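You operate a simulated robot arm through the tools that you are given. There is no shell and no other tool.

The job below is to be done with a simulated robot arm. You get a single attempt, and the scene is never put back.

## Task
Switch off the orange and purple ports and put the red and green data sticks back in the block.
Fine: switch each port off before you pull its stick.

The check looks at the end state, three seconds after you hand in, the way a careful person would. Anything else that was tipped, shoved, dropped, spilled or broken makes it a failure.

## Robot
A 6-joint arm with a three-finger gripper, fixed in place. Base frame: the origin is at the foot of the arm, x ahead of it, y to its left, z up. Units: mm, rad, N and s.
Its first joint turns from -2.897 to 2.897 rad. Payload 4.89 kg.
The tool frame sits at the grasp point between the pads (the TCP): z along the fingers, y along the line on which they close. The tips reach 30 mm beyond it. Largest opening 164 mm; the body of the gripper starts 125 mm behind the TCP.
Orientation is told as [roll, pitch, yaw] about the base's x, y, z axes, in that order, counted from this pose: with the fingers straight down and closing along the base's y, the tool's x points along the base's -x, its y along +y and its z along -z.

## Interface
- The arm moves only by the tool move_arm. Its argument "deltas" is a list of rows, each a list of 7 numbers: the finger opening in mm, from 0 to 164, then the shift along the tool's x, y, z in units of 100 mm (1.0 is 100 mm), then the turn, a rotation vector about the tool's x, y, z in units of 60 degrees (1.0 is 60 degrees). In form: [[grip, x, y, z, wx, wy, wz], ...]. A call has 1 to 20 rows; each row is the pose to reach, as a shift and turn from the pose commanded when the call began, along the tool's axes at that moment. A call with a number of a shift or a turn outside -1 to 1 is refused whole. Rows are played at 5 a second. More than 50 mm and 0.15 rad between two rows, or a gripper value outside its range, and nothing of the call is played. Where a pose cannot be reached the arm comes as near as it can. A force on the tool above 90 N (or 10 N above the force at the start of the call, whichever is more), or a blocked arm, ends the call early, and 0.2 s more pass. The fingers move at their own pace (about 108 mm/s each) and stop on an object; they squeeze with about 40 N. The grip force told is the motor's: it shows also when the fingers shut on nothing. Time passes only in rows, and 0.2 s behind the last, so rows that repeat a pose let the fingers close. It gives the time, the measured TCP pose, the force on the tool (base axes), the opening and the grip force at its end, in the units of the frame above (readings bear some noise), with the torque about the TCP (base axes, N m) and any sound that the robot's microphone picked up.
- Cameras (640 x 400 px; columns grow to the right, rows downward): "scene" is fixed at [399.5, -499.3, 1505.5]; the picture's right is [1.00, -0.06, 0.00], its down [-0.02, -0.27, -0.96] and it looks along [0.06, 0.96, -0.27] (base axes); focal length 361 px, centre (320, 200). "wrist" rides on the gripper at [76, -2, -152] in the tool frame; the picture's right is [0.02, 1.00, 0.00], its down [-0.88, 0.02, -0.47] and it looks along [-0.47, 0.01, 0.88] (tool axes); focal length 247 px, centre (320, 200). There is no depth. A picture from a camera that has moved, and an enlarged one, comes with that camera's place and axes in the base frame and with its lens.
- camera(camera): a new picture of that camera. The clock stands still meanwhile.
- lift_body(by): slides the trunk up (or, below 0, down) by that many mm; the arm rides with it, the base frame stays. It gives what a move gives, with no picture.
- enlarge(camera, box): a new picture of the part [left, top, right, bottom] of that camera's present view, enlarged. The clock stands still meanwhile.
- sign_off(): hands the job in; it is judged then, once.

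Nothing tells you positions but the pictures and the camera data. Unless the task says otherwise, let go and move clear before handing in.

The tools are called after "Emit:" as name(argument=value, ...) on one line, values as JSON. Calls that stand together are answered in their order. move_arm: Moves the arm, as the interface text tells. Its arguments: {"type":"object","properties":{"deltas":{"type":"array"}},"required":["deltas"]} The other tools are called the same way: lift_body (by) slides the trunk up or down; camera (camera) takes a picture; enlarge (camera, box) takes an enlarged picture of a part of a camera's view; sign_off () hands the job in.

At the start:

```text
time: 0.0
tcp_pos: [331.8, 617.0, 1254.5]
ee_rot: [0.0, 0.001, 0.001]
ft_force: [0.5, -0.4, 0.0]
moment: [0.0, -0.02, 0.0]
finger_gap: 163.9
gripper_force: 0.1
trunk travel left (down, up): [-175.0, 215.0]
```

scene: 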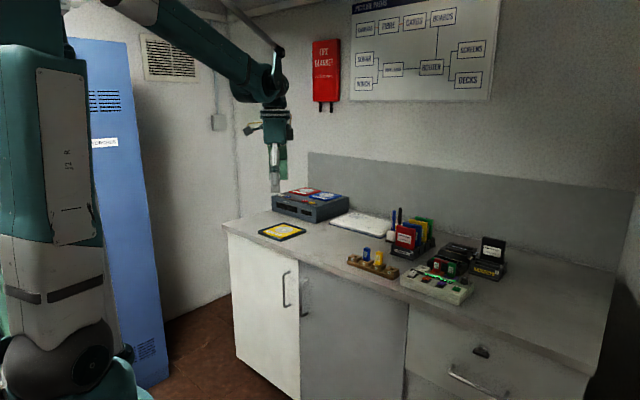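
wrist: 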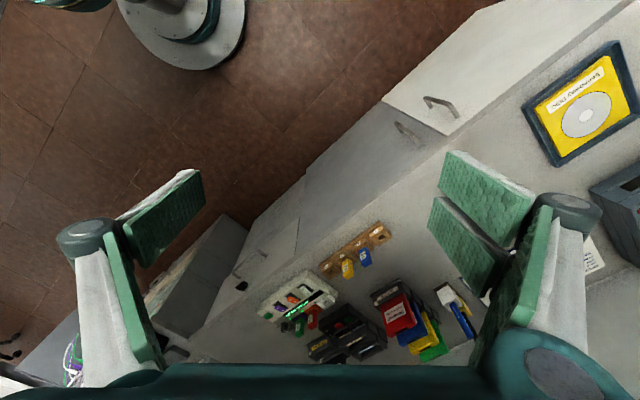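

I see a workbench with a wooden block holding yellow and blue sticks, and a port hub with red and green sticks plugged in and some switches. I'll enlarge both views to study the details first.

Emit:
enlarge(camera="scene", box=[330, 230, 490, 310])

Emit:
enlarge(camera="wrist", box=[240, 210, 400, 370])

Emit:
enlarge(camera="scene", box=[390, 255, 480, 310])

```text
4.00 times, centred on (410, 270) of scene
camera zoom: at [399.5, -499.3, 1505.5], right [1.0, -0.06, 0.0], down [-0.02, -0.27, -0.96], along [0.06, 0.96, -0.27], focal length 1446 px, centre (-40, -80)
```

zoom: 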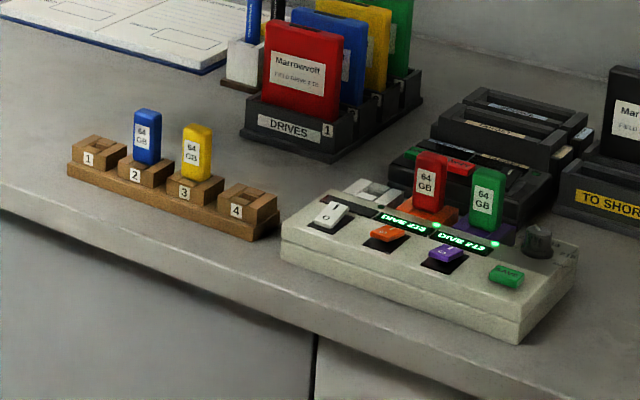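

```text
2.50 times, centred on (320, 290) of wrist
camera zoom: at [255.6, 614.4, 1406.4], right [-0.02, 1.0, 0.0], down [0.88, 0.02, 0.47], along [0.47, 0.01, -0.88], focal length 617 px, centre (320, -25)
```

zoom: 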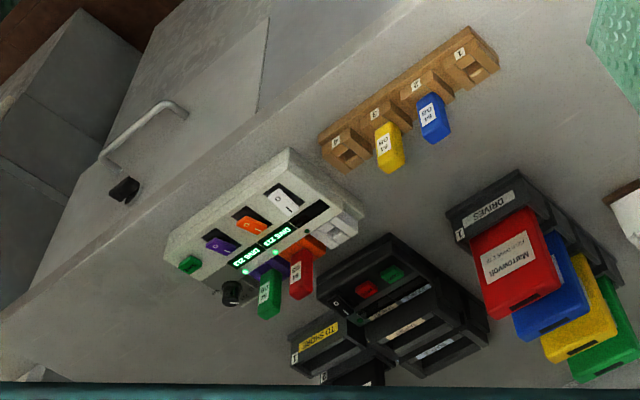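

```text
7.11 times, centred on (435, 282) of scene
camera zoom: at [399.5, -499.3, 1505.5], right [1.0, -0.06, 0.0], down [-0.02, -0.27, -0.96], along [0.06, 0.96, -0.27], focal length 2570 px, centre (-498, -387)
```

zoom: 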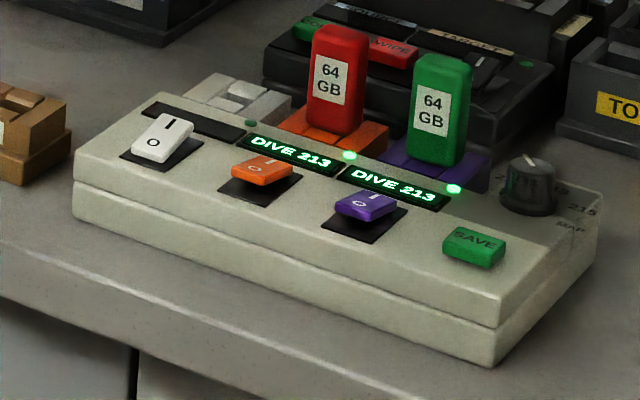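

The hub is near (860, 560, 895) and the block near (685, 755, 870); red sits in the orange port and green in the purple one. I'll move the arm over for a closer look and check the poster for any slot order.

Emit:
move_arm(deltas=[[164, -0.4, 0, 0, 0, 0, 0], [164, -0.8, 0, 0, 0, 0, 0], [164, -1.0, 0, 0, 0, 0, 0]])

Emit:
enlarge(camera="scene", box=[340, 0, 500, 100])

Emit:
enlarge(camera="scene", box=[340, 235, 400, 285])

```text
time: 0.8
tcp_pos: [431.2, 617.3, 1254.2]
ee_rot: [0.0, 0.0, 0.002]
ft_force: [-0.3, 0.6, -0.3]
moment: [-0.02, -0.07, 0.0]
finger_gap: 163.9
gripper_force: 0.1
trunk travel left (down, up): [-175.0, 215.0]
```

```text
4.00 times, centred on (420, 50) of scene
camera zoom: at [399.5, -499.3, 1505.5], right [1.0, -0.06, 0.0], down [-0.02, -0.27, -0.96], along [0.06, 0.96, -0.27], focal length 1446 px, centre (-80, 800)
```

zoom: 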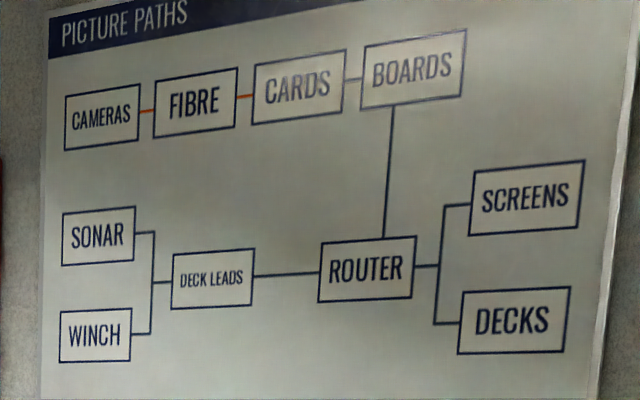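

```text
8.00 times, centred on (370, 260) of scene
camera zoom: at [399.5, -499.3, 1505.5], right [1.0, -0.06, 0.0], down [-0.02, -0.27, -0.96], along [0.06, 0.96, -0.27], focal length 2891 px, centre (-80, -280)
```

zoom: 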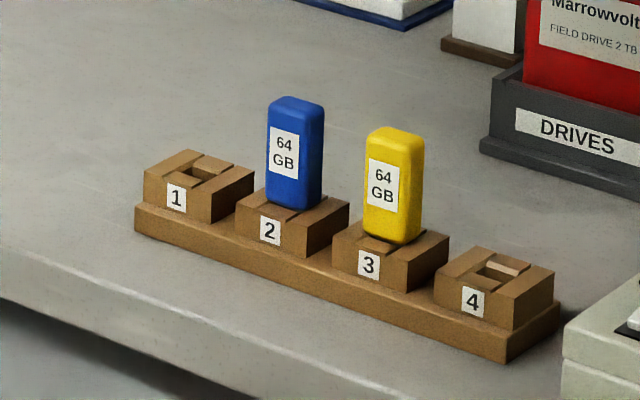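

The poster gives no slot order; the block's free slots are 1 and 4. I'll keep moving toward the hub to get a closer wrist view.

Emit:
move_arm(deltas=[[164, -0.4, 0, 0, 0, 0, 0], [164, -0.8, 0, 0, 0, 0, 0], [164, -1.0, 0, 0, 0, 0, 0]])

Emit:
camera(camera="wrist")

Emit:
enlarge(camera="wrist", box=[220, 170, 420, 330])

```text
time: 1.6
tcp_pos: [529.0, 614.6, 1254.7]
ee_rot: [-0.001, 0.001, -0.001]
ft_force: [-0.1, -1.0, -0.9]
moment: [0.0, 0.0, -0.03]
finger_gap: 163.7
gripper_force: 0.0
trunk travel left (down, up): [-175.0, 215.0]
```

```text
taken
camera wrist: at [454.1, 612.9, 1407.5], right [-0.02, 1.0, 0.0], down [0.88, 0.02, 0.47], along [0.47, 0.01, -0.88], focal length 247 px, centre (320, 200)
```

wrist: 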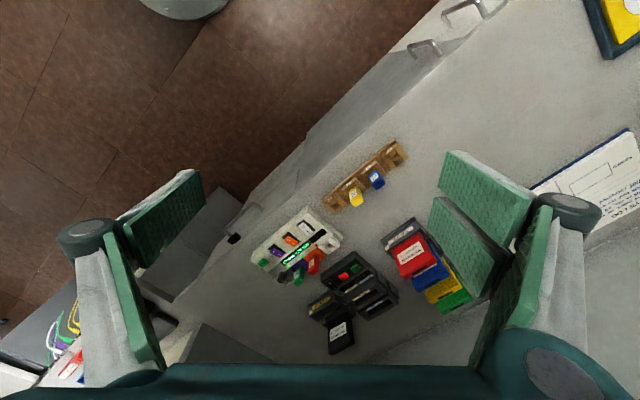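

```text
2.50 times, centred on (320, 250) of wrist
camera zoom: at [454.1, 612.9, 1407.5], right [-0.02, 1.0, 0.0], down [0.88, 0.02, 0.47], along [0.47, 0.01, -0.88], focal length 617 px, centre (320, 75)
```

zoom: 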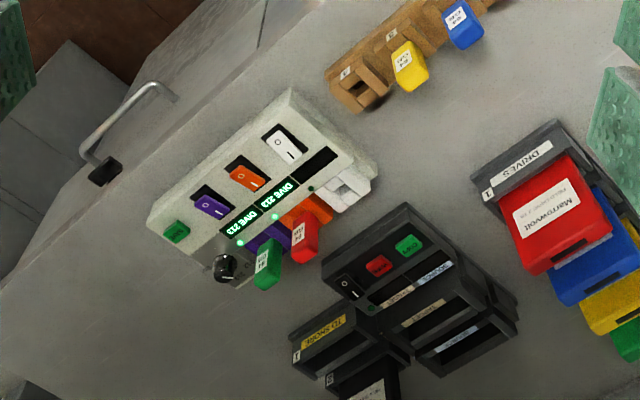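

I take the hub row to run along roughly (0.68, -0.73), with the hub top near z 930 and about 985–1030 mm from the base axis, so reach is tight. I'll lower the trunk to gain reach and get nearer pictures.

Emit:
lift_body(by=-100)

Emit:
camera(camera="scene")

Emit:
camera(camera="wrist")

```text
time: 2.9
tcp_pos: [529.2, 615.1, 1155.0]
ee_rot: [0.0, 0.001, 0.001]
ft_force: [-0.3, 0.3, 0.4]
moment: [0.01, 0.01, 0.04]
finger_gap: 164.1
gripper_force: 0.0
trunk travel left (down, up): [-75.0, 315.0]
```

```text
taken
```

scene: 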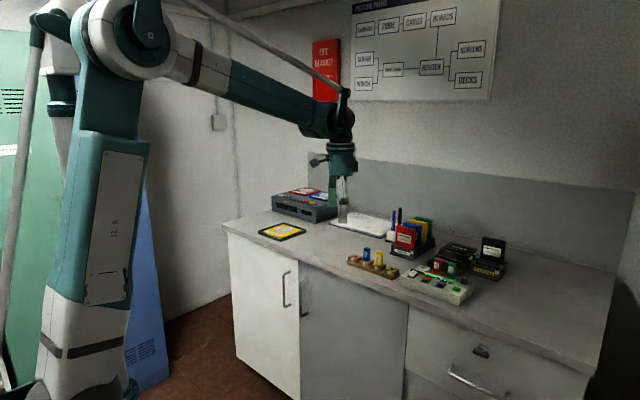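

```text
taken
camera wrist: at [453.8, 612.4, 1308.0], right [-0.02, 1.0, 0.0], down [0.88, 0.02, 0.47], along [0.47, 0.01, -0.88], focal length 247 px, centre (320, 200)
```

wrist: 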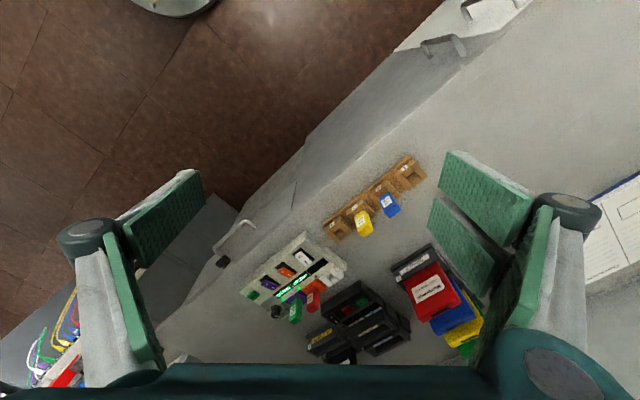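

The arm now hangs 100 mm lower with the hub in the lower left of the wrist view. I'll zoom in to triangulate the hub and the block.

Emit:
enlarge(camera="wrist", box=[230, 220, 360, 350])

Emit:
enlarge(camera="wrist", box=[310, 140, 440, 270])

```text
3.08 times, centred on (295, 285) of wrist
camera zoom: at [453.8, 612.4, 1308.0], right [-0.02, 1.0, 0.0], down [0.88, 0.02, 0.47], along [0.47, 0.01, -0.88], focal length 760 px, centre (397, -62)
```

zoom: 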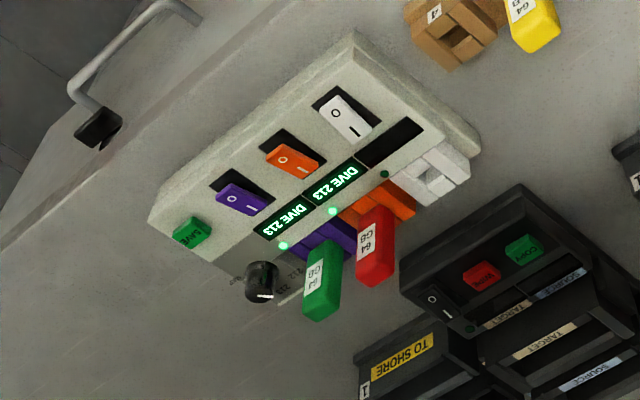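

```text
3.08 times, centred on (375, 205) of wrist
camera zoom: at [453.8, 612.4, 1308.0], right [-0.02, 1.0, 0.0], down [0.88, 0.02, 0.47], along [0.47, 0.01, -0.88], focal length 760 px, centre (151, 185)
```

zoom: 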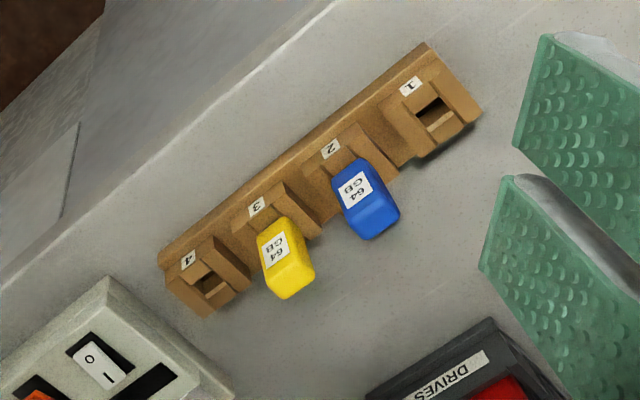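

From two wrist heights I place the rockers near orange (805, 555, 950) and purple (839, 518, 950), spaced 50 mm, with block slots 1 (611, 770) and 4 (726, 656). I'll turn the tool about 44° to line up with the hub row and approach it high up.

Emit:
move_arm(deltas=[[60, -0.17, -0.08, 0, 0, 0, -0.12], [60, -0.34, -0.16, 0, 0, 0, -0.24], [60, -0.5, -0.24, 0, 0, 0, -0.36], [60, -0.67, -0.32, 0, 0, 0, -0.48], [60, -0.84, -0.4, 0, 0, 0, -0.6], [60, -1.0, -0.48, 0, 0, 0, -0.73]])

```text
time: 4.3
tcp_pos: [628.1, 566.5, 1156.4]
ee_rot: [0.0, 0.0, 0.77]
ft_force: [-0.8, -0.2, 0.9]
moment: [-0.08, -0.12, 0.04]
finger_gap: 60.3
gripper_force: 0.0
trunk travel left (down, up): [-75.0, 315.0]
```

Orientation is now right for the row. I'll continue to above the front of the hub.

Emit:
move_arm(deltas=[[60, -0.15, -0.39, 0.1, 0, 0, 0], [60, -0.3, -0.78, 0.2, 0, 0, 0]])

Emit:
move_arm(deltas=[[60, -0.15, -0.39, 0.1, 0, 0, 0], [60, -0.3, -0.78, 0.2, 0, 0, 0], [60, -0.3, -0.78, 0.2, 0, 0, 0]])

Emit:
camera(camera="wrist")

Emit:
enlarge(camera="wrist", box=[220, 130, 420, 255])

```text
time: 4.9
tcp_pos: [704.2, 532.4, 1134.0]
ee_rot: [0.001, -0.001, 0.766]
ft_force: [-2.6, 0.3, 1.1]
moment: [-0.08, -0.36, -0.02]
finger_gap: 59.8
gripper_force: 0.1
trunk travel left (down, up): [-75.0, 315.0]
```

```text
time: 5.7
tcp_pos: [782.4, 497.2, 1116.9]
ee_rot: [0.0, 0.001, 0.765]
ft_force: [-0.4, 0.3, 0.3]
moment: [-0.05, 0.0, 0.02]
finger_gap: 60.2
gripper_force: 0.0
trunk travel left (down, up): [-75.0, 315.0]
```

```text
taken
camera wrist: at [728.7, 441.6, 1268.3], right [-0.71, 0.71, 0.0], down [0.62, 0.62, 0.47], along [0.33, 0.33, -0.88], focal length 247 px, centre (320, 200)
```

wrist: 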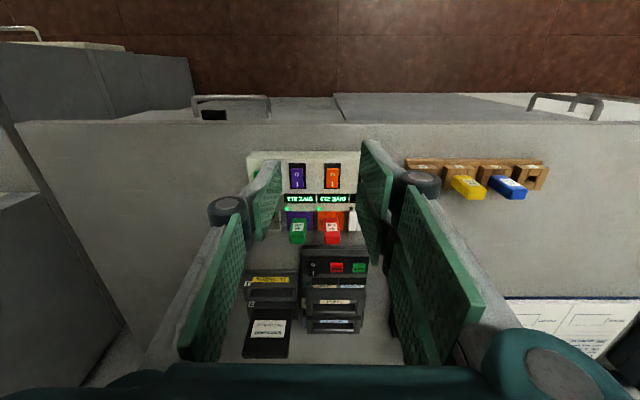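

```text
3.20 times, centred on (320, 192) of wrist
camera zoom: at [728.7, 441.6, 1268.3], right [-0.71, 0.71, 0.0], down [0.62, 0.62, 0.47], along [0.33, 0.33, -0.88], focal length 790 px, centre (320, 224)
```

zoom: 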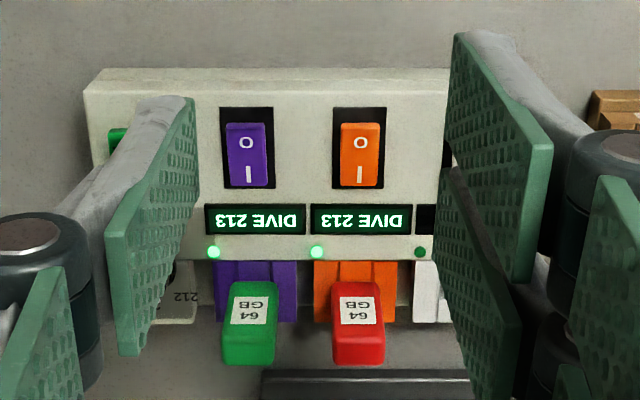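

The hub now lies square to the picture: orange rocker near (812, 550), purple near (847, 515), sticks about 70 mm behind them at roughly 1050–1060 mm radius. I'll test, high above everything, whether the arm reaches over the sticks.

Emit:
move_arm(deltas=[[60, -0.3, 0, 0, 0, 0, -0.02], [60, -0.6, 0, 0, 0, 0, -0.02], [60, -1.0, 0, 0, 0, 0, -0.02], [60, -1.0, 0, 0, 0, 0, -0.02]])

Emit:
camera(camera="wrist")

Emit:
camera(camera="scene")

```text
time: 6.7
tcp_pos: [853.1, 565.8, 1114.1]
ee_rot: [0.0, 0.001, 0.786]
ft_force: [1.3, 1.0, -0.1]
moment: [-0.03, 0.03, 0.02]
finger_gap: 60.0
gripper_force: 0.0
trunk travel left (down, up): [-75.0, 315.0]
```

```text
taken
camera wrist: at [801.4, 510.5, 1266.9], right [-0.72, 0.69, 0.0], down [0.61, 0.64, 0.47], along [0.33, 0.34, -0.88], focal length 247 px, centre (320, 200)
```

wrist: 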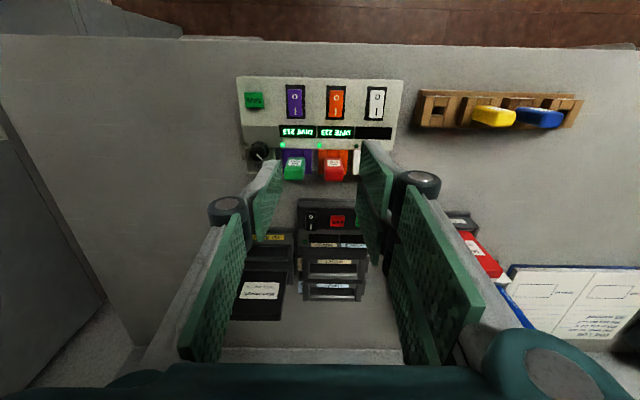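

```text
taken
```

scene: 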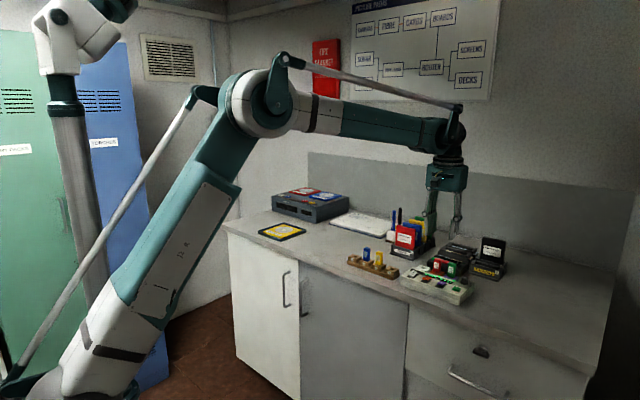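

The arm reached (853, 566) without strain. I'll zoom in for the sticks and the rockers from here.

Emit:
enlarge(camera="wrist", box=[230, 60, 410, 200])

Emit:
enlarge(camera="wrist", box=[270, 80, 360, 190])

Emit:
enlarge(camera="wrist", box=[400, 80, 600, 150])

```text
2.86 times, centred on (320, 130) of wrist
camera zoom: at [801.4, 510.5, 1266.9], right [-0.72, 0.69, 0.0], down [0.61, 0.64, 0.47], along [0.33, 0.34, -0.88], focal length 706 px, centre (320, 400)
```

zoom: 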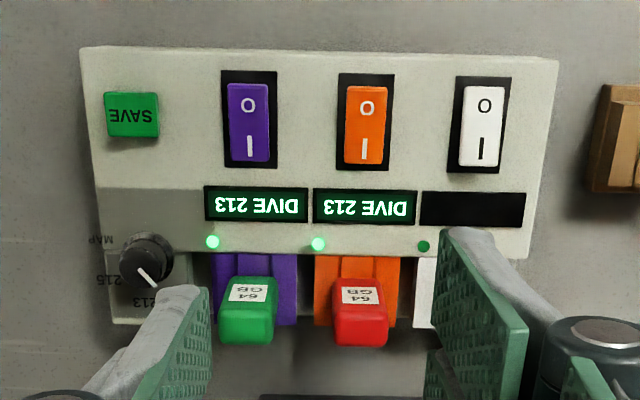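

```text
3.64 times, centred on (315, 135) of wrist
camera zoom: at [801.4, 510.5, 1266.9], right [-0.72, 0.69, 0.0], down [0.61, 0.64, 0.47], along [0.33, 0.34, -0.88], focal length 898 px, centre (338, 436)
```

zoom: 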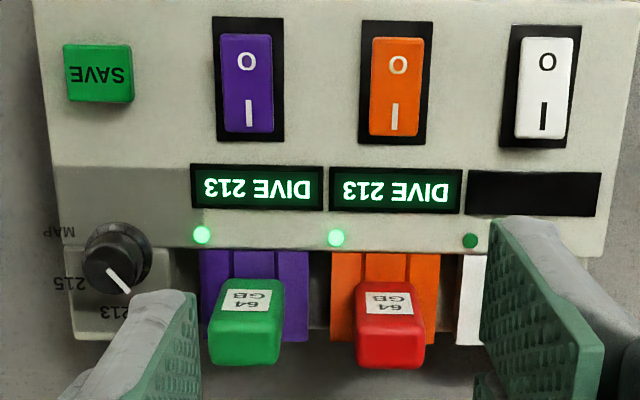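

```text
3.20 times, centred on (500, 115) of wrist
camera zoom: at [801.4, 510.5, 1266.9], right [-0.72, 0.69, 0.0], down [0.61, 0.64, 0.47], along [0.33, 0.34, -0.88], focal length 790 px, centre (-256, 472)
```

zoom: 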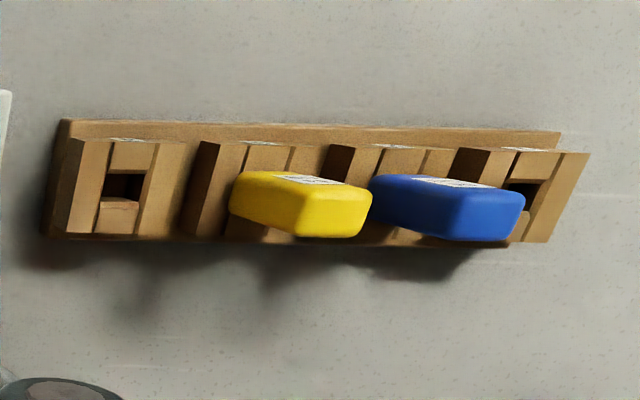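

Triangulating from two poses: rocker tops near z 944 with orange at (813, 551.5) and purple at (850, 516), stick tops near z 986 with red at (868, 605) and green at (903, 572). White, which is off, has its O end down, so I must press the front (O) ends; I'll close the fingers and come over the orange one.

Emit:
move_arm(deltas=[[0, 0.27, 0.09, 0, 0, 0, 0], [0, 0.545, 0.183, 0, 0, 0, 0], [0, 0.545, 0.183, 0.4, 0, 0, 0], [0, 0.545, 0.183, 0.8, 0, 0, 0], [0, 0.545, 0.183, 1.0, 0, 0, 0], [0, 0.545, 0.183, 1.0, 0, 0, 0]])

Emit:
camera(camera="wrist")

Emit:
enlarge(camera="wrist", box=[240, 120, 400, 240])

Emit:
enlarge(camera="scene", box=[380, 220, 500, 310])

```text
time: 8.1
tcp_pos: [800.3, 541.0, 1014.0]
ee_rot: [0.0, 0.002, 0.786]
ft_force: [0.1, 0.9, -0.4]
moment: [-0.02, 0.03, -0.01]
finger_gap: 0.0
gripper_force: 40.0
trunk travel left (down, up): [-75.0, 315.0]
```

```text
taken
camera wrist: at [747.2, 484.5, 1167.1], right [-0.72, 0.69, 0.0], down [0.61, 0.64, 0.47], along [0.33, 0.34, -0.88], focal length 247 px, centre (320, 200)
```

wrist: 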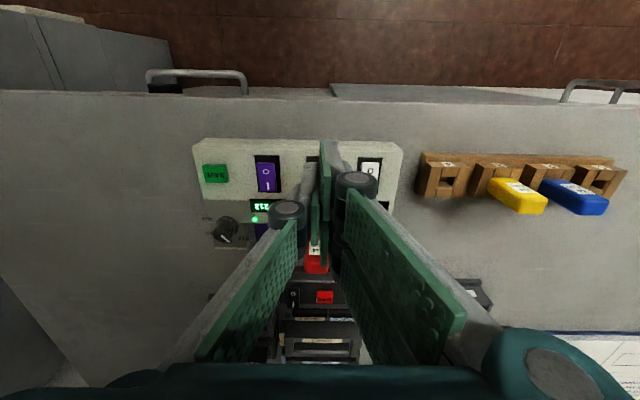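

```text
3.33 times, centred on (320, 180) of wrist
camera zoom: at [747.2, 484.5, 1167.1], right [-0.72, 0.69, 0.0], down [0.61, 0.64, 0.47], along [0.33, 0.34, -0.88], focal length 823 px, centre (320, 267)
```

zoom: 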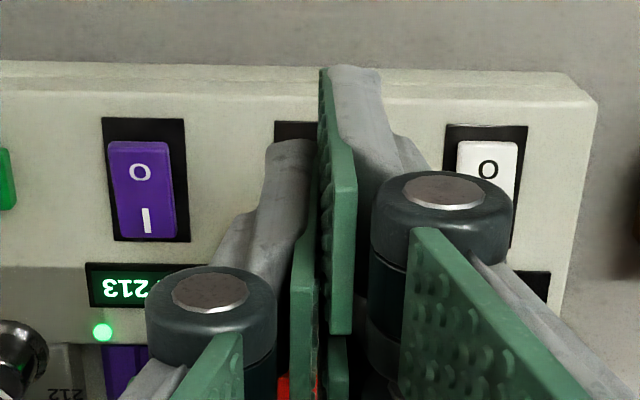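

```text
4.44 times, centred on (440, 265) of scene
camera zoom: at [399.5, -499.3, 1505.5], right [1.0, -0.06, 0.0], down [-0.02, -0.27, -0.96], along [0.06, 0.96, -0.27], focal length 1606 px, centre (-213, -89)
```

zoom: 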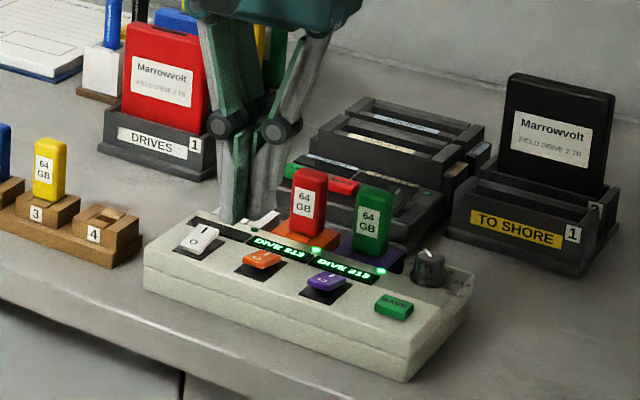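

The closed fingertips hang just in front of the sticks above the orange rocker, but the wrist view of the tips is oddly staggered. I'll zoom the scene camera to see the fingertips properly before I press.

Emit:
enlarge(camera="scene", box=[410, 225, 480, 285])

Emit:
enlarge(camera="wrist", box=[280, 120, 370, 180])

```text
6.67 times, centred on (445, 255) of scene
camera zoom: at [399.5, -499.3, 1505.5], right [1.0, -0.06, 0.0], down [-0.02, -0.27, -0.96], along [0.06, 0.96, -0.27], focal length 2409 px, centre (-513, -167)
```

zoom: 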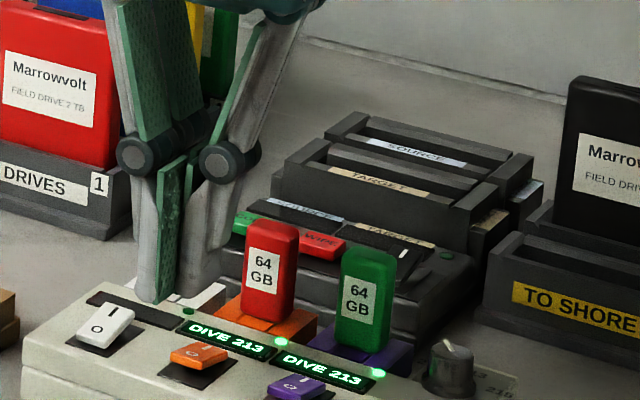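

```text
6.67 times, centred on (325, 150) of wrist
camera zoom: at [747.2, 484.5, 1167.1], right [-0.72, 0.69, 0.0], down [0.61, 0.64, 0.47], along [0.33, 0.34, -0.88], focal length 1646 px, centre (287, 533)
```

zoom: 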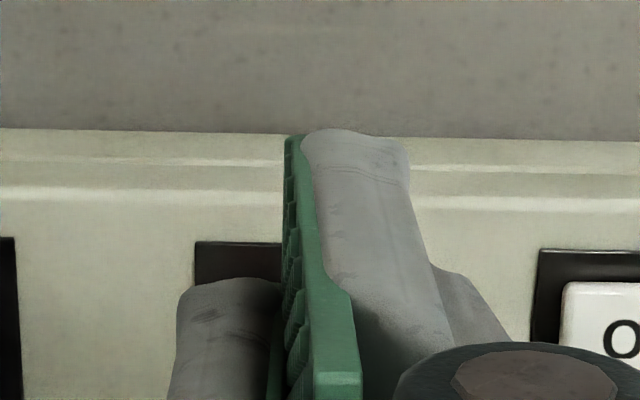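

The gripper seems to have one finger on one side and two staggered ones on the other, which matters for pressing and gripping. I'll go up, open it and look at it in detail.

Emit:
move_arm(deltas=[[60, 0, 0, -0.4, 0, 0, 0], [60, 0, 0, -0.8, 0, 0, 0], [60, 0, 0, -1.0, 0, 0, 0], [60, 0, 0, -1.0, 0, 0, 0]])

Emit:
enlarge(camera="scene", box=[390, 130, 490, 260])

Emit:
camera(camera="wrist")

Emit:
enlarge(camera="wrist", box=[190, 120, 450, 360])

```text
time: 9.1
tcp_pos: [801.0, 541.2, 1116.1]
ee_rot: [0.0, -0.002, 0.785]
ft_force: [-0.5, -0.6, -0.1]
moment: [0.01, -0.05, 0.0]
finger_gap: 60.0
gripper_force: 0.1
trunk travel left (down, up): [-75.0, 315.0]
```

```text
3.08 times, centred on (440, 195) of scene
camera zoom: at [399.5, -499.3, 1505.5], right [1.0, -0.06, 0.0], down [-0.02, -0.27, -0.96], along [0.06, 0.96, -0.27], focal length 1112 px, centre (-49, 215)
```

zoom: 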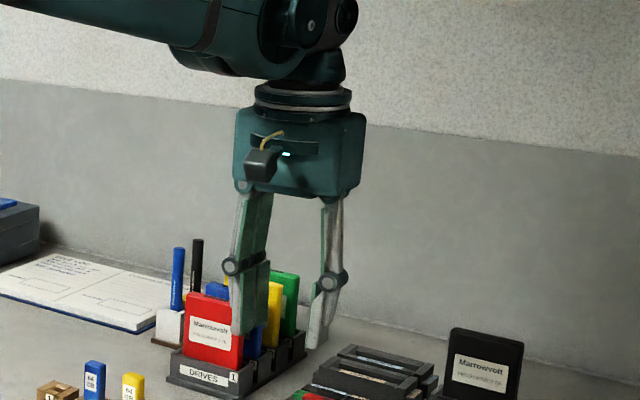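

```text
taken
camera wrist: at [748.8, 484.8, 1267.7], right [-0.72, 0.69, 0.0], down [0.61, 0.64, 0.47], along [0.33, 0.34, -0.88], focal length 247 px, centre (320, 200)
```

wrist: 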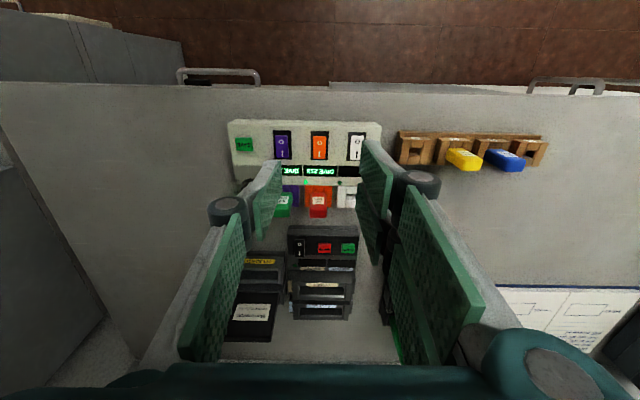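

```text
1.67 times, centred on (320, 240) of wrist
camera zoom: at [748.8, 484.8, 1267.7], right [-0.72, 0.69, 0.0], down [0.61, 0.64, 0.47], along [0.33, 0.34, -0.88], focal length 412 px, centre (320, 133)
```

zoom: 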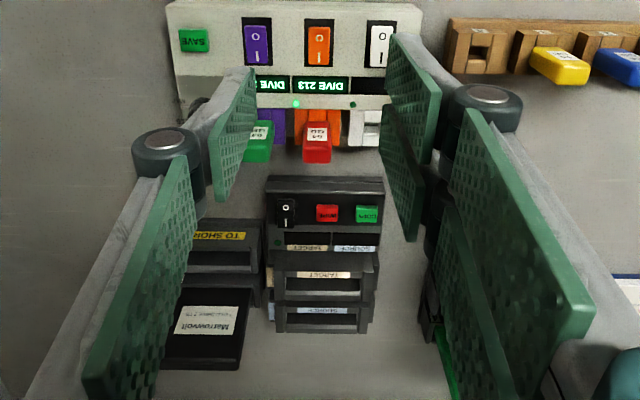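

It is a three-finger hand: a single finger on the tool's -y side and a pair on the +y side. I'll turn it 90° (yaw -45°) so the single finger faces the hub's front; it then presses the rocker's O end with its narrow edge, and grips sticks front-to-back.

Emit:
move_arm(deltas=[[30, 0, 0, 0, 0, 0, 0.125], [30, 0, 0, 0, 0, 0, 0.25], [30, 0, 0, 0, 0, 0, 0.375], [30, 0, 0, 0, 0, 0, 0.5], [30, 0, 0, 0, 0, 0, 0.625], [30, 0, 0, 0, 0, 0, 0.75], [30, 0, 0, 0, 0, 0, 0.875], [30, 0, 0, 0, 0, 0, 1.0]])

Emit:
move_arm(deltas=[[30, 0, 0, 0, 0, 0, 0.125], [30, 0, 0, 0, 0, 0, 0.25], [30, 0, 0, 0, 0, 0, 0.375], [30, 0, 0, 0, 0, 0, 0.5], [30, 0, 0, 0, 0, 0, 0.5]])

Emit:
camera(camera="wrist")

Emit:
camera(camera="scene")

```text
time: 10.9
tcp_pos: [802.1, 539.1, 1114.9]
ee_rot: [0.001, 0.001, -0.264]
ft_force: [0.0, -0.1, -0.9]
moment: [0.03, -0.01, -0.01]
finger_gap: 30.3
gripper_force: 0.0
trunk travel left (down, up): [-75.0, 315.0]
```

```text
time: 12.1
tcp_pos: [801.9, 539.0, 1115.7]
ee_rot: [0.0, 0.0, -0.785]
ft_force: [-0.3, -0.2, 0.1]
moment: [-0.04, 0.01, 0.03]
finger_gap: 30.1
gripper_force: 0.0
trunk travel left (down, up): [-75.0, 315.0]
```

```text
taken
camera wrist: at [747.4, 591.6, 1267.8], right [0.69, 0.72, 0.0], down [0.64, -0.61, 0.47], along [0.34, -0.33, -0.88], focal length 247 px, centre (320, 200)
```

wrist: 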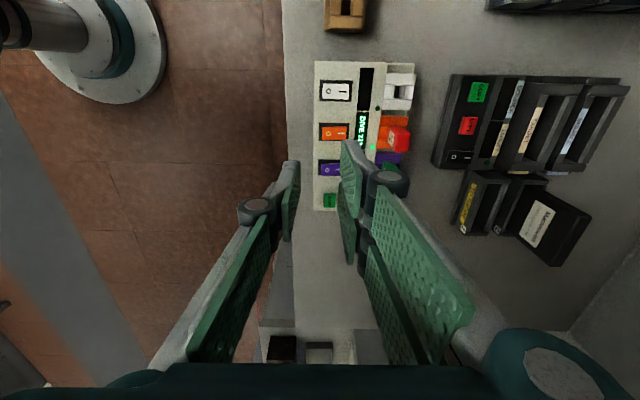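

```text
taken
```

scene: 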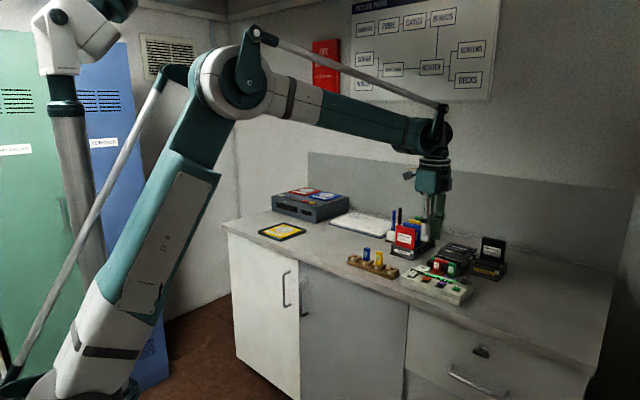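

Rotation worked; in this view the hub's front is on the left and its back on the right. I'll enlarge the hub to refine the rocker and stick positions from this second direction.

Emit:
enlarge(camera="wrist", box=[300, 50, 430, 215])

Emit:
enlarge(camera="wrist", box=[310, 60, 425, 180])

```text
2.42 times, centred on (365, 132) of wrist
camera zoom: at [747.4, 591.6, 1267.8], right [0.69, 0.72, 0.0], down [0.64, -0.61, 0.47], along [0.34, -0.33, -0.88], focal length 599 px, centre (211, 364)
```

zoom: 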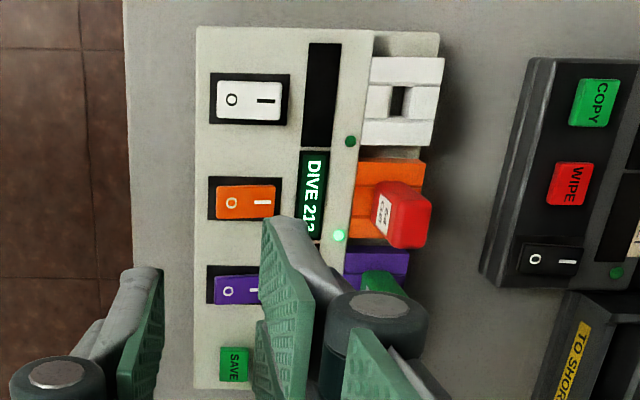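

```text
3.33 times, centred on (368, 120) of wrist
camera zoom: at [747.4, 591.6, 1267.8], right [0.69, 0.72, 0.0], down [0.64, -0.61, 0.47], along [0.34, -0.33, -0.88], focal length 823 px, centre (162, 467)
```

zoom: 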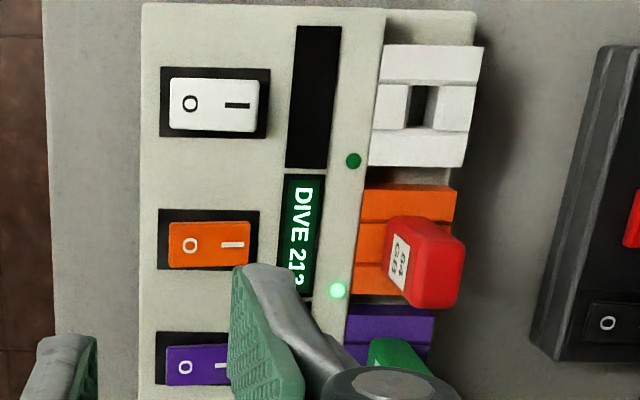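

Rockers refined: orange (813, 552), purple (848, 516). I'll bring the single finger over orange's O end and descend to about 40 mm above, then look again.

Emit:
move_arm(deltas=[[30, 0.015, 0.255, 0, 0, 0, 0], [30, 0.015, 0.255, 0.4, 0, 0, 0], [30, 0.015, 0.255, 0.8, 0, 0, 0], [30, 0.015, 0.255, 1.0, 0, 0, 0], [30, 0.015, 0.255, 1.0, 0, 0, 0]])

Emit:
enlarge(camera="wrist", box=[230, 60, 430, 220])

Emit:
enlarge(camera="scene", box=[400, 220, 490, 300])

```text
time: 13.3
tcp_pos: [818.6, 557.8, 1014.2]
ee_rot: [0.002, 0.0, -0.785]
ft_force: [1.3, 0.2, -0.5]
moment: [-0.01, 0.0, 0.02]
finger_gap: 30.1
gripper_force: 0.1
trunk travel left (down, up): [-75.0, 315.0]
```

```text
2.50 times, centred on (330, 140) of wrist
camera zoom: at [763.5, 610.8, 1166.8], right [0.69, 0.72, 0.0], down [0.64, -0.61, 0.47], along [0.34, -0.33, -0.88], focal length 617 px, centre (295, 350)
```

zoom: 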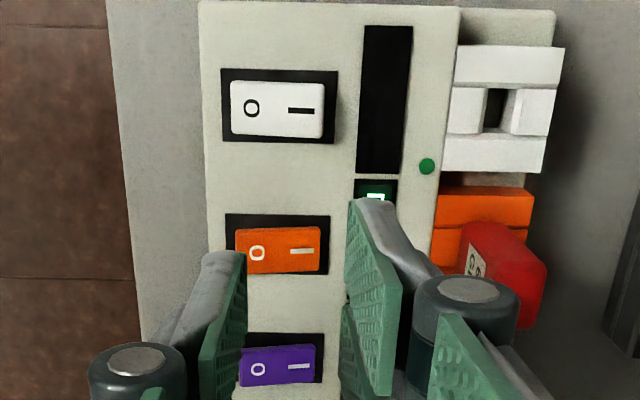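

```text
5.00 times, centred on (445, 260) of scene
camera zoom: at [399.5, -499.3, 1505.5], right [1.0, -0.06, 0.0], down [-0.02, -0.27, -0.96], along [0.06, 0.96, -0.27], focal length 1807 px, centre (-305, -100)
```

zoom: 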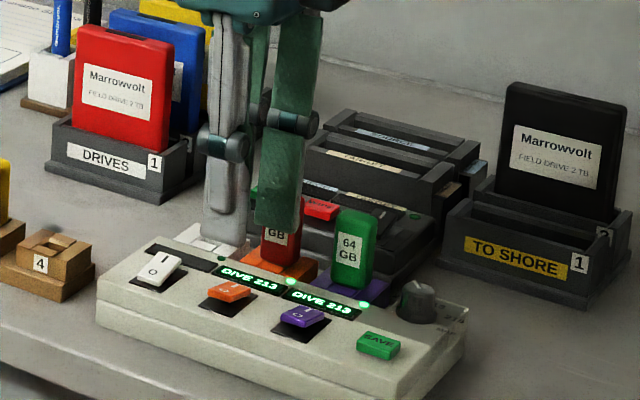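

The finger sits correctly over orange's O end. I'll descend to just above it, then press in small steps watching force and sound.

Emit:
move_arm(deltas=[[30, 0, 0.015, 0.15, 0, 0, 0], [30, 0, 0.015, 0.28, 0, 0, 0], [30, 0, 0.015, 0.28, 0, 0, 0]])

Emit:
enlarge(camera="wrist", box=[230, 100, 430, 220])

Emit:
enlarge(camera="scene", box=[400, 240, 470, 300])

```text
time: 14.1
tcp_pos: [818.7, 559.7, 986.1]
ee_rot: [0.0, 0.0, -0.786]
ft_force: [-0.5, -0.6, -0.4]
moment: [0.01, -0.02, -0.02]
finger_gap: 30.2
gripper_force: 0.1
trunk travel left (down, up): [-75.0, 315.0]
```

```text
3.20 times, centred on (330, 160) of wrist
camera zoom: at [764.2, 611.9, 1139.1], right [0.69, 0.72, 0.0], down [0.64, -0.61, 0.47], along [0.34, -0.33, -0.88], focal length 790 px, centre (288, 328)
```

zoom: 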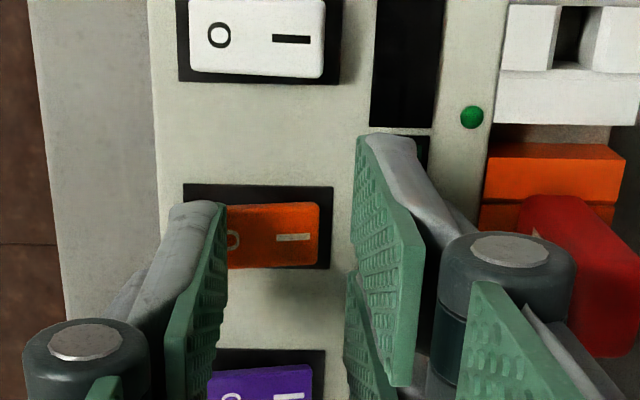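

```text
6.67 times, centred on (435, 270) of scene
camera zoom: at [399.5, -499.3, 1505.5], right [1.0, -0.06, 0.0], down [-0.02, -0.27, -0.96], along [0.06, 0.96, -0.27], focal length 2409 px, centre (-447, -267)
```

zoom: 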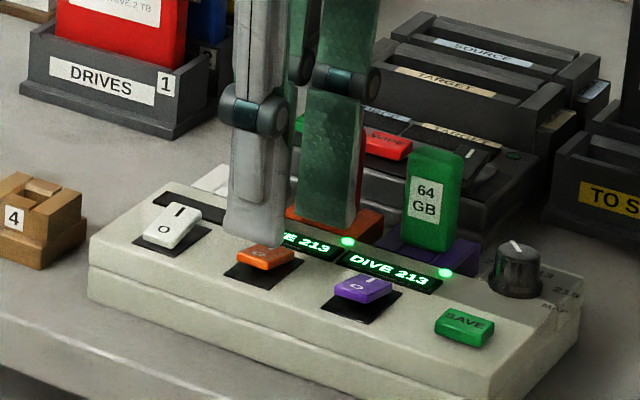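

The finger is about 10 mm above the rocker's O end. Now I step down gently.

Emit:
move_arm(deltas=[[30, 0, 0, 0.02, 0, 0, 0], [30, 0, 0, 0.05, 0, 0, 0], [30, 0, 0, 0.05, 0, 0, 0]])

Emit:
move_arm(deltas=[[30, 0, 0, 0.01, 0, 0, 0], [30, 0, 0, 0.02, 0, 0, 0], [30, 0, 0, 0.02, 0, 0, 0]])

```text
time: 14.9
tcp_pos: [818.8, 559.5, 982.2]
ee_rot: [0.0, 0.001, -0.785]
ft_force: [-0.1, -0.4, -0.3]
moment: [-0.03, 0.0, -0.03]
finger_gap: 30.4
gripper_force: 0.1
trunk travel left (down, up): [-75.0, 315.0]
```

```text
time: 15.7
tcp_pos: [819.9, 560.3, 980.4]
ee_rot: [-0.001, 0.001, -0.786]
ft_force: [0.7, 0.4, 0.6]
moment: [-0.02, 0.02, -0.03]
finger_gap: 30.3
gripper_force: 0.0
trunk travel left (down, up): [-75.0, 315.0]
```

No contact yet with the tip near z 950; I continue down in 2 mm steps.

Emit:
move_arm(deltas=[[30, 0, 0, 0.01, 0, 0, 0], [30, 0, 0, 0.02, 0, 0, 0], [30, 0, 0, 0.02, 0, 0, 0]])

Emit:
enlarge(camera="scene", box=[410, 250, 460, 290])

```text
time: 16.5
tcp_pos: [819.6, 560.0, 978.6]
ee_rot: [0.0, 0.0, -0.785]
ft_force: [0.3, 0.3, 0.2]
moment: [-0.01, 0.02, 0.02]
finger_gap: 30.1
gripper_force: 0.0
trunk travel left (down, up): [-75.0, 315.0]
```

```text
10.00 times, centred on (435, 270) of scene
camera zoom: at [399.5, -499.3, 1505.5], right [1.0, -0.06, 0.0], down [-0.02, -0.27, -0.96], along [0.06, 0.96, -0.27], focal length 3614 px, centre (-830, -500)
```

zoom: 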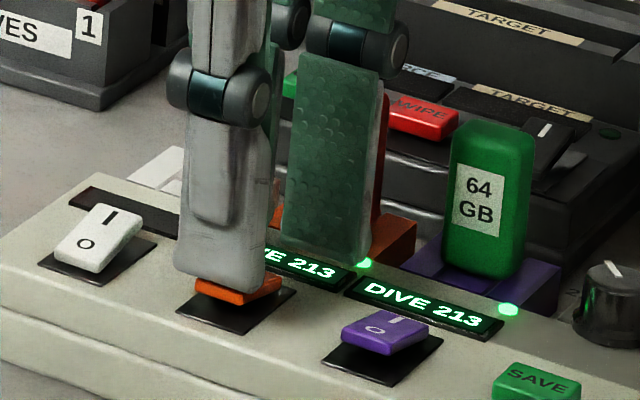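

Emit:
move_arm(deltas=[[30, 0, 0, 0.01, 0, 0, 0], [30, 0, 0, 0.02, 0, 0, 0], [30, 0, 0, 0.02, 0, 0, 0]])

```text
time: 17.3
tcp_pos: [819.7, 559.6, 977.1]
ee_rot: [-0.001, 0.002, -0.784]
ft_force: [0.0, -1.4, -0.1]
moment: [0.01, 0.0, -0.04]
finger_gap: 29.8
gripper_force: 0.1
trunk travel left (down, up): [-75.0, 315.0]
```

The tip is near z 947 and there is still no force; I keep stepping down.

Emit:
move_arm(deltas=[[30, 0, 0, 0.01, 0, 0, 0], [30, 0, 0, 0.02, 0, 0, 0], [30, 0, 0, 0.02, 0, 0, 0]])

Emit:
enlarge(camera="scene", box=[410, 250, 460, 290])

```text
time: 18.1
tcp_pos: [820.7, 560.0, 973.8]
ee_rot: [0.0, 0.0, -0.785]
ft_force: [-0.4, 0.0, 0.0]
moment: [0.01, -0.02, -0.02]
finger_gap: 30.2
gripper_force: 0.1
trunk travel left (down, up): [-75.0, 315.0]
```

```text
10.00 times, centred on (435, 270) of scene
camera zoom: at [399.5, -499.3, 1505.5], right [1.0, -0.06, 0.0], down [-0.02, -0.27, -0.96], along [0.06, 0.96, -0.27], focal length 3614 px, centre (-830, -500)
```

zoom: 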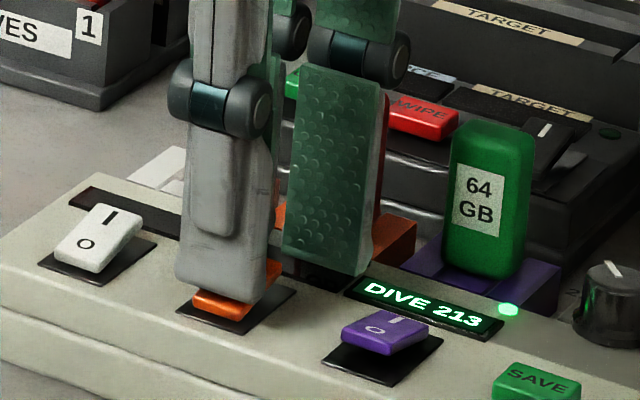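

The orange display appears dark and the rocker looks tipped to O. I'll back off upward and verify.

Emit:
move_arm(deltas=[[30, 0, 0, -0.1, 0, 0, 0], [30, 0, 0, -0.4, 0, 0, 0], [30, 0, 0, -0.5, 0, 0, 0], [30, 0, 0, -0.5, 0, 0, 0]])

Emit:
enlarge(camera="scene", box=[400, 240, 480, 300])

Emit:
enlarge(camera="wrist", box=[250, 60, 430, 220])

```text
time: 19.1
tcp_pos: [818.4, 558.1, 1023.7]
ee_rot: [-0.001, 0.001, -0.785]
ft_force: [-0.4, -0.3, -0.1]
moment: [-0.02, -0.03, -0.01]
finger_gap: 29.9
gripper_force: 0.0
trunk travel left (down, up): [-75.0, 315.0]
```

```text
6.67 times, centred on (440, 270) of scene
camera zoom: at [399.5, -499.3, 1505.5], right [1.0, -0.06, 0.0], down [-0.02, -0.27, -0.96], along [0.06, 0.96, -0.27], focal length 2409 px, centre (-480, -267)
```

zoom: 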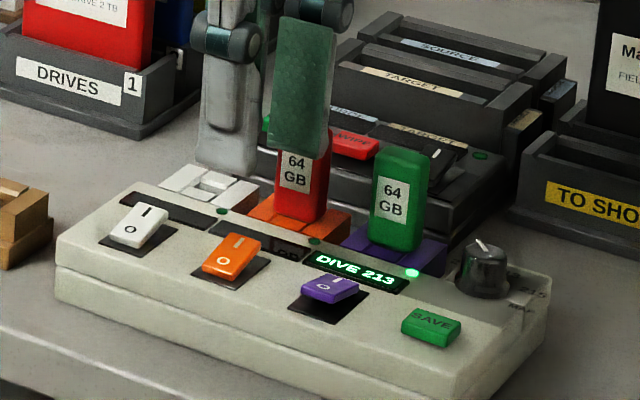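

```text
2.50 times, centred on (340, 140) of wrist
camera zoom: at [763.5, 610.8, 1177.1], right [0.69, 0.72, 0.0], down [0.64, -0.61, 0.47], along [0.34, -0.33, -0.88], focal length 617 px, centre (270, 350)
```

zoom: 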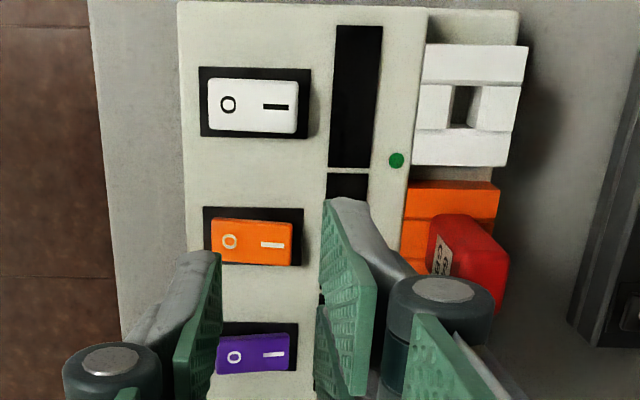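

Orange is off: its display and lamp are dark and its rocker now matches white's. Next the same for purple, 50 mm along the row.

Emit:
move_arm(deltas=[[30, -0.25, 0, 0, 0, 0, 0], [30, -0.5, 0, 0, 0, 0, 0], [30, -0.5, 0, 0.2, 0, 0, 0], [30, -0.5, 0, 0.3, 0, 0, 0], [30, -0.5, 0, 0.3, 0, 0, 0]])

Emit:
enlarge(camera="wrist", box=[230, 80, 430, 220])

Emit:
enlarge(camera="scene", box=[410, 240, 480, 300])

```text
time: 20.3
tcp_pos: [855.1, 524.6, 993.4]
ee_rot: [0.0, -0.001, -0.786]
ft_force: [-0.4, -0.2, 0.5]
moment: [0.01, 0.0, 0.0]
finger_gap: 29.9
gripper_force: 0.0
trunk travel left (down, up): [-75.0, 315.0]
```

```text
2.86 times, centred on (330, 150) of wrist
camera zoom: at [799.8, 576.9, 1146.7], right [0.69, 0.72, 0.0], down [0.64, -0.61, 0.47], along [0.34, -0.33, -0.88], focal length 706 px, centre (291, 343)
```

zoom: 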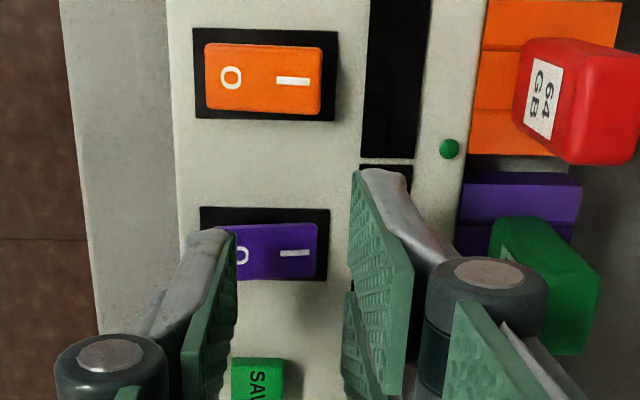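

```text
6.67 times, centred on (445, 270) of scene
camera zoom: at [399.5, -499.3, 1505.5], right [1.0, -0.06, 0.0], down [-0.02, -0.27, -0.96], along [0.06, 0.96, -0.27], focal length 2409 px, centre (-513, -267)
```

zoom: 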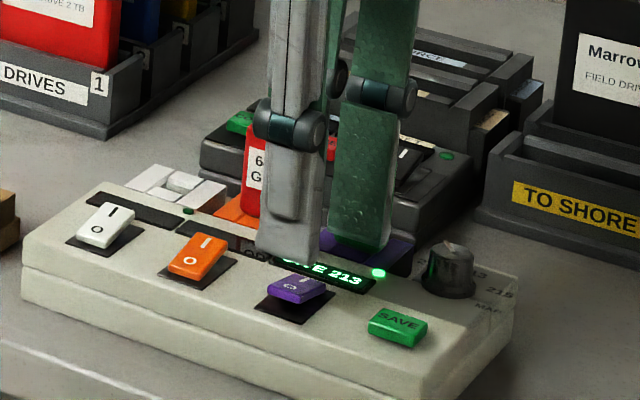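

Aligned over purple's O end. I descend and press in small steps.

Emit:
move_arm(deltas=[[30, 0, 0, 0.08, 0, 0, 0], [30, 0, 0, 0.14, 0, 0, 0], [30, 0, 0, 0.14, 0, 0, 0]])

Emit:
move_arm(deltas=[[30, 0, 0, 0.01, 0, 0, 0], [30, 0, 0, 0.02, 0, 0, 0], [30, 0, 0, 0.03, 0, 0, 0], [30, 0, 0, 0.03, 0, 0, 0]])

Emit:
move_arm(deltas=[[30, 0, 0, 0.01, 0, 0, 0], [30, 0, 0, 0.02, 0, 0, 0], [30, 0, 0, 0.02, 0, 0, 0]])

Emit:
enlarge(camera="scene", box=[410, 240, 480, 300])

```text
time: 21.1
tcp_pos: [854.8, 525.3, 978.3]
ee_rot: [0.001, 0.001, -0.786]
ft_force: [0.5, -0.2, -0.5]
moment: [0.02, -0.01, -0.02]
finger_gap: 30.0
gripper_force: 0.0
trunk travel left (down, up): [-75.0, 315.0]
```

```text
time: 22.1
tcp_pos: [855.9, 525.1, 977.6]
ee_rot: [0.001, -0.001, -0.786]
ft_force: [0.2, 0.2, 0.7]
moment: [0.01, 0.01, 0.05]
finger_gap: 30.1
gripper_force: 0.1
trunk travel left (down, up): [-75.0, 315.0]
```

```text
time: 22.9
tcp_pos: [854.9, 525.4, 974.7]
ee_rot: [-0.001, 0.0, -0.785]
ft_force: [-0.2, 0.2, -0.2]
moment: [-0.03, 0.01, -0.02]
finger_gap: 30.1
gripper_force: 0.0
trunk travel left (down, up): [-75.0, 315.0]
```

```text
6.67 times, centred on (445, 270) of scene
camera zoom: at [399.5, -499.3, 1505.5], right [1.0, -0.06, 0.0], down [-0.02, -0.27, -0.96], along [0.06, 0.96, -0.27], focal length 2409 px, centre (-513, -267)
```

zoom: 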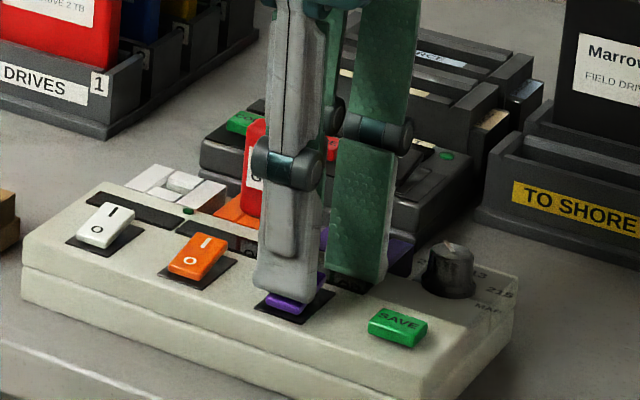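

Purple's lamp and display are dark now. I'll rise and verify both ports, then study the sticks.

Emit:
move_arm(deltas=[[30, 0, 0, -0.1, 0, 0, 0], [30, 0, 0, -0.5, 0, 0, 0], [30, 0, 0, -0.9, 0, 0, 0], [30, 0, 0, -0.9, 0, 0, 0]])

Emit:
enlarge(camera="scene", box=[400, 240, 480, 300])

Emit:
camera(camera="wrist")

```text
time: 23.9
tcp_pos: [855.0, 525.5, 1066.1]
ee_rot: [0.0, 0.001, -0.786]
ft_force: [0.1, -0.6, -1.2]
moment: [-0.03, 0.0, -0.04]
finger_gap: 29.9
gripper_force: 0.0
trunk travel left (down, up): [-75.0, 315.0]
```

```text
6.67 times, centred on (440, 270) of scene
camera zoom: at [399.5, -499.3, 1505.5], right [1.0, -0.06, 0.0], down [-0.02, -0.27, -0.96], along [0.06, 0.96, -0.27], focal length 2409 px, centre (-480, -267)
```

zoom: 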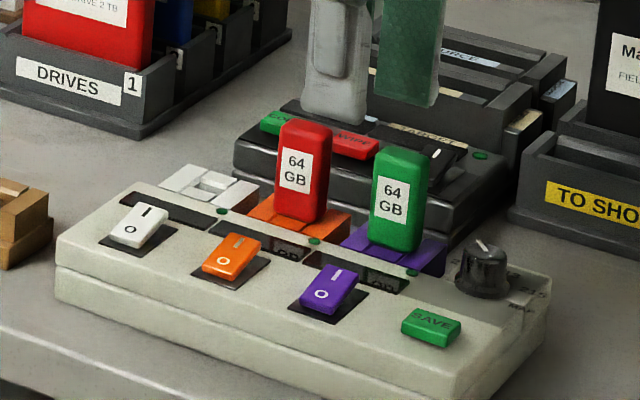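

```text
taken
camera wrist: at [799.7, 577.4, 1218.6], right [0.69, 0.72, 0.0], down [0.64, -0.61, 0.47], along [0.34, -0.33, -0.88], focal length 247 px, centre (320, 200)
```

wrist: 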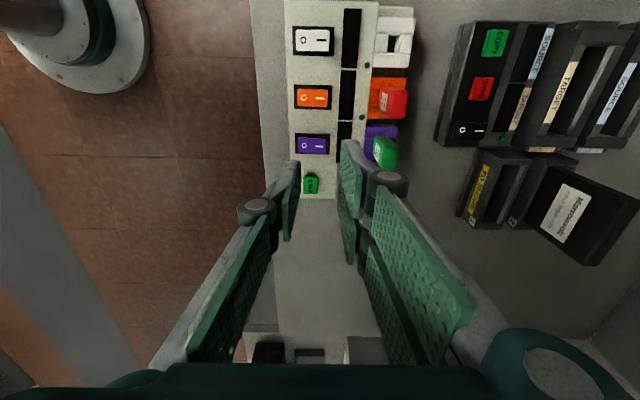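

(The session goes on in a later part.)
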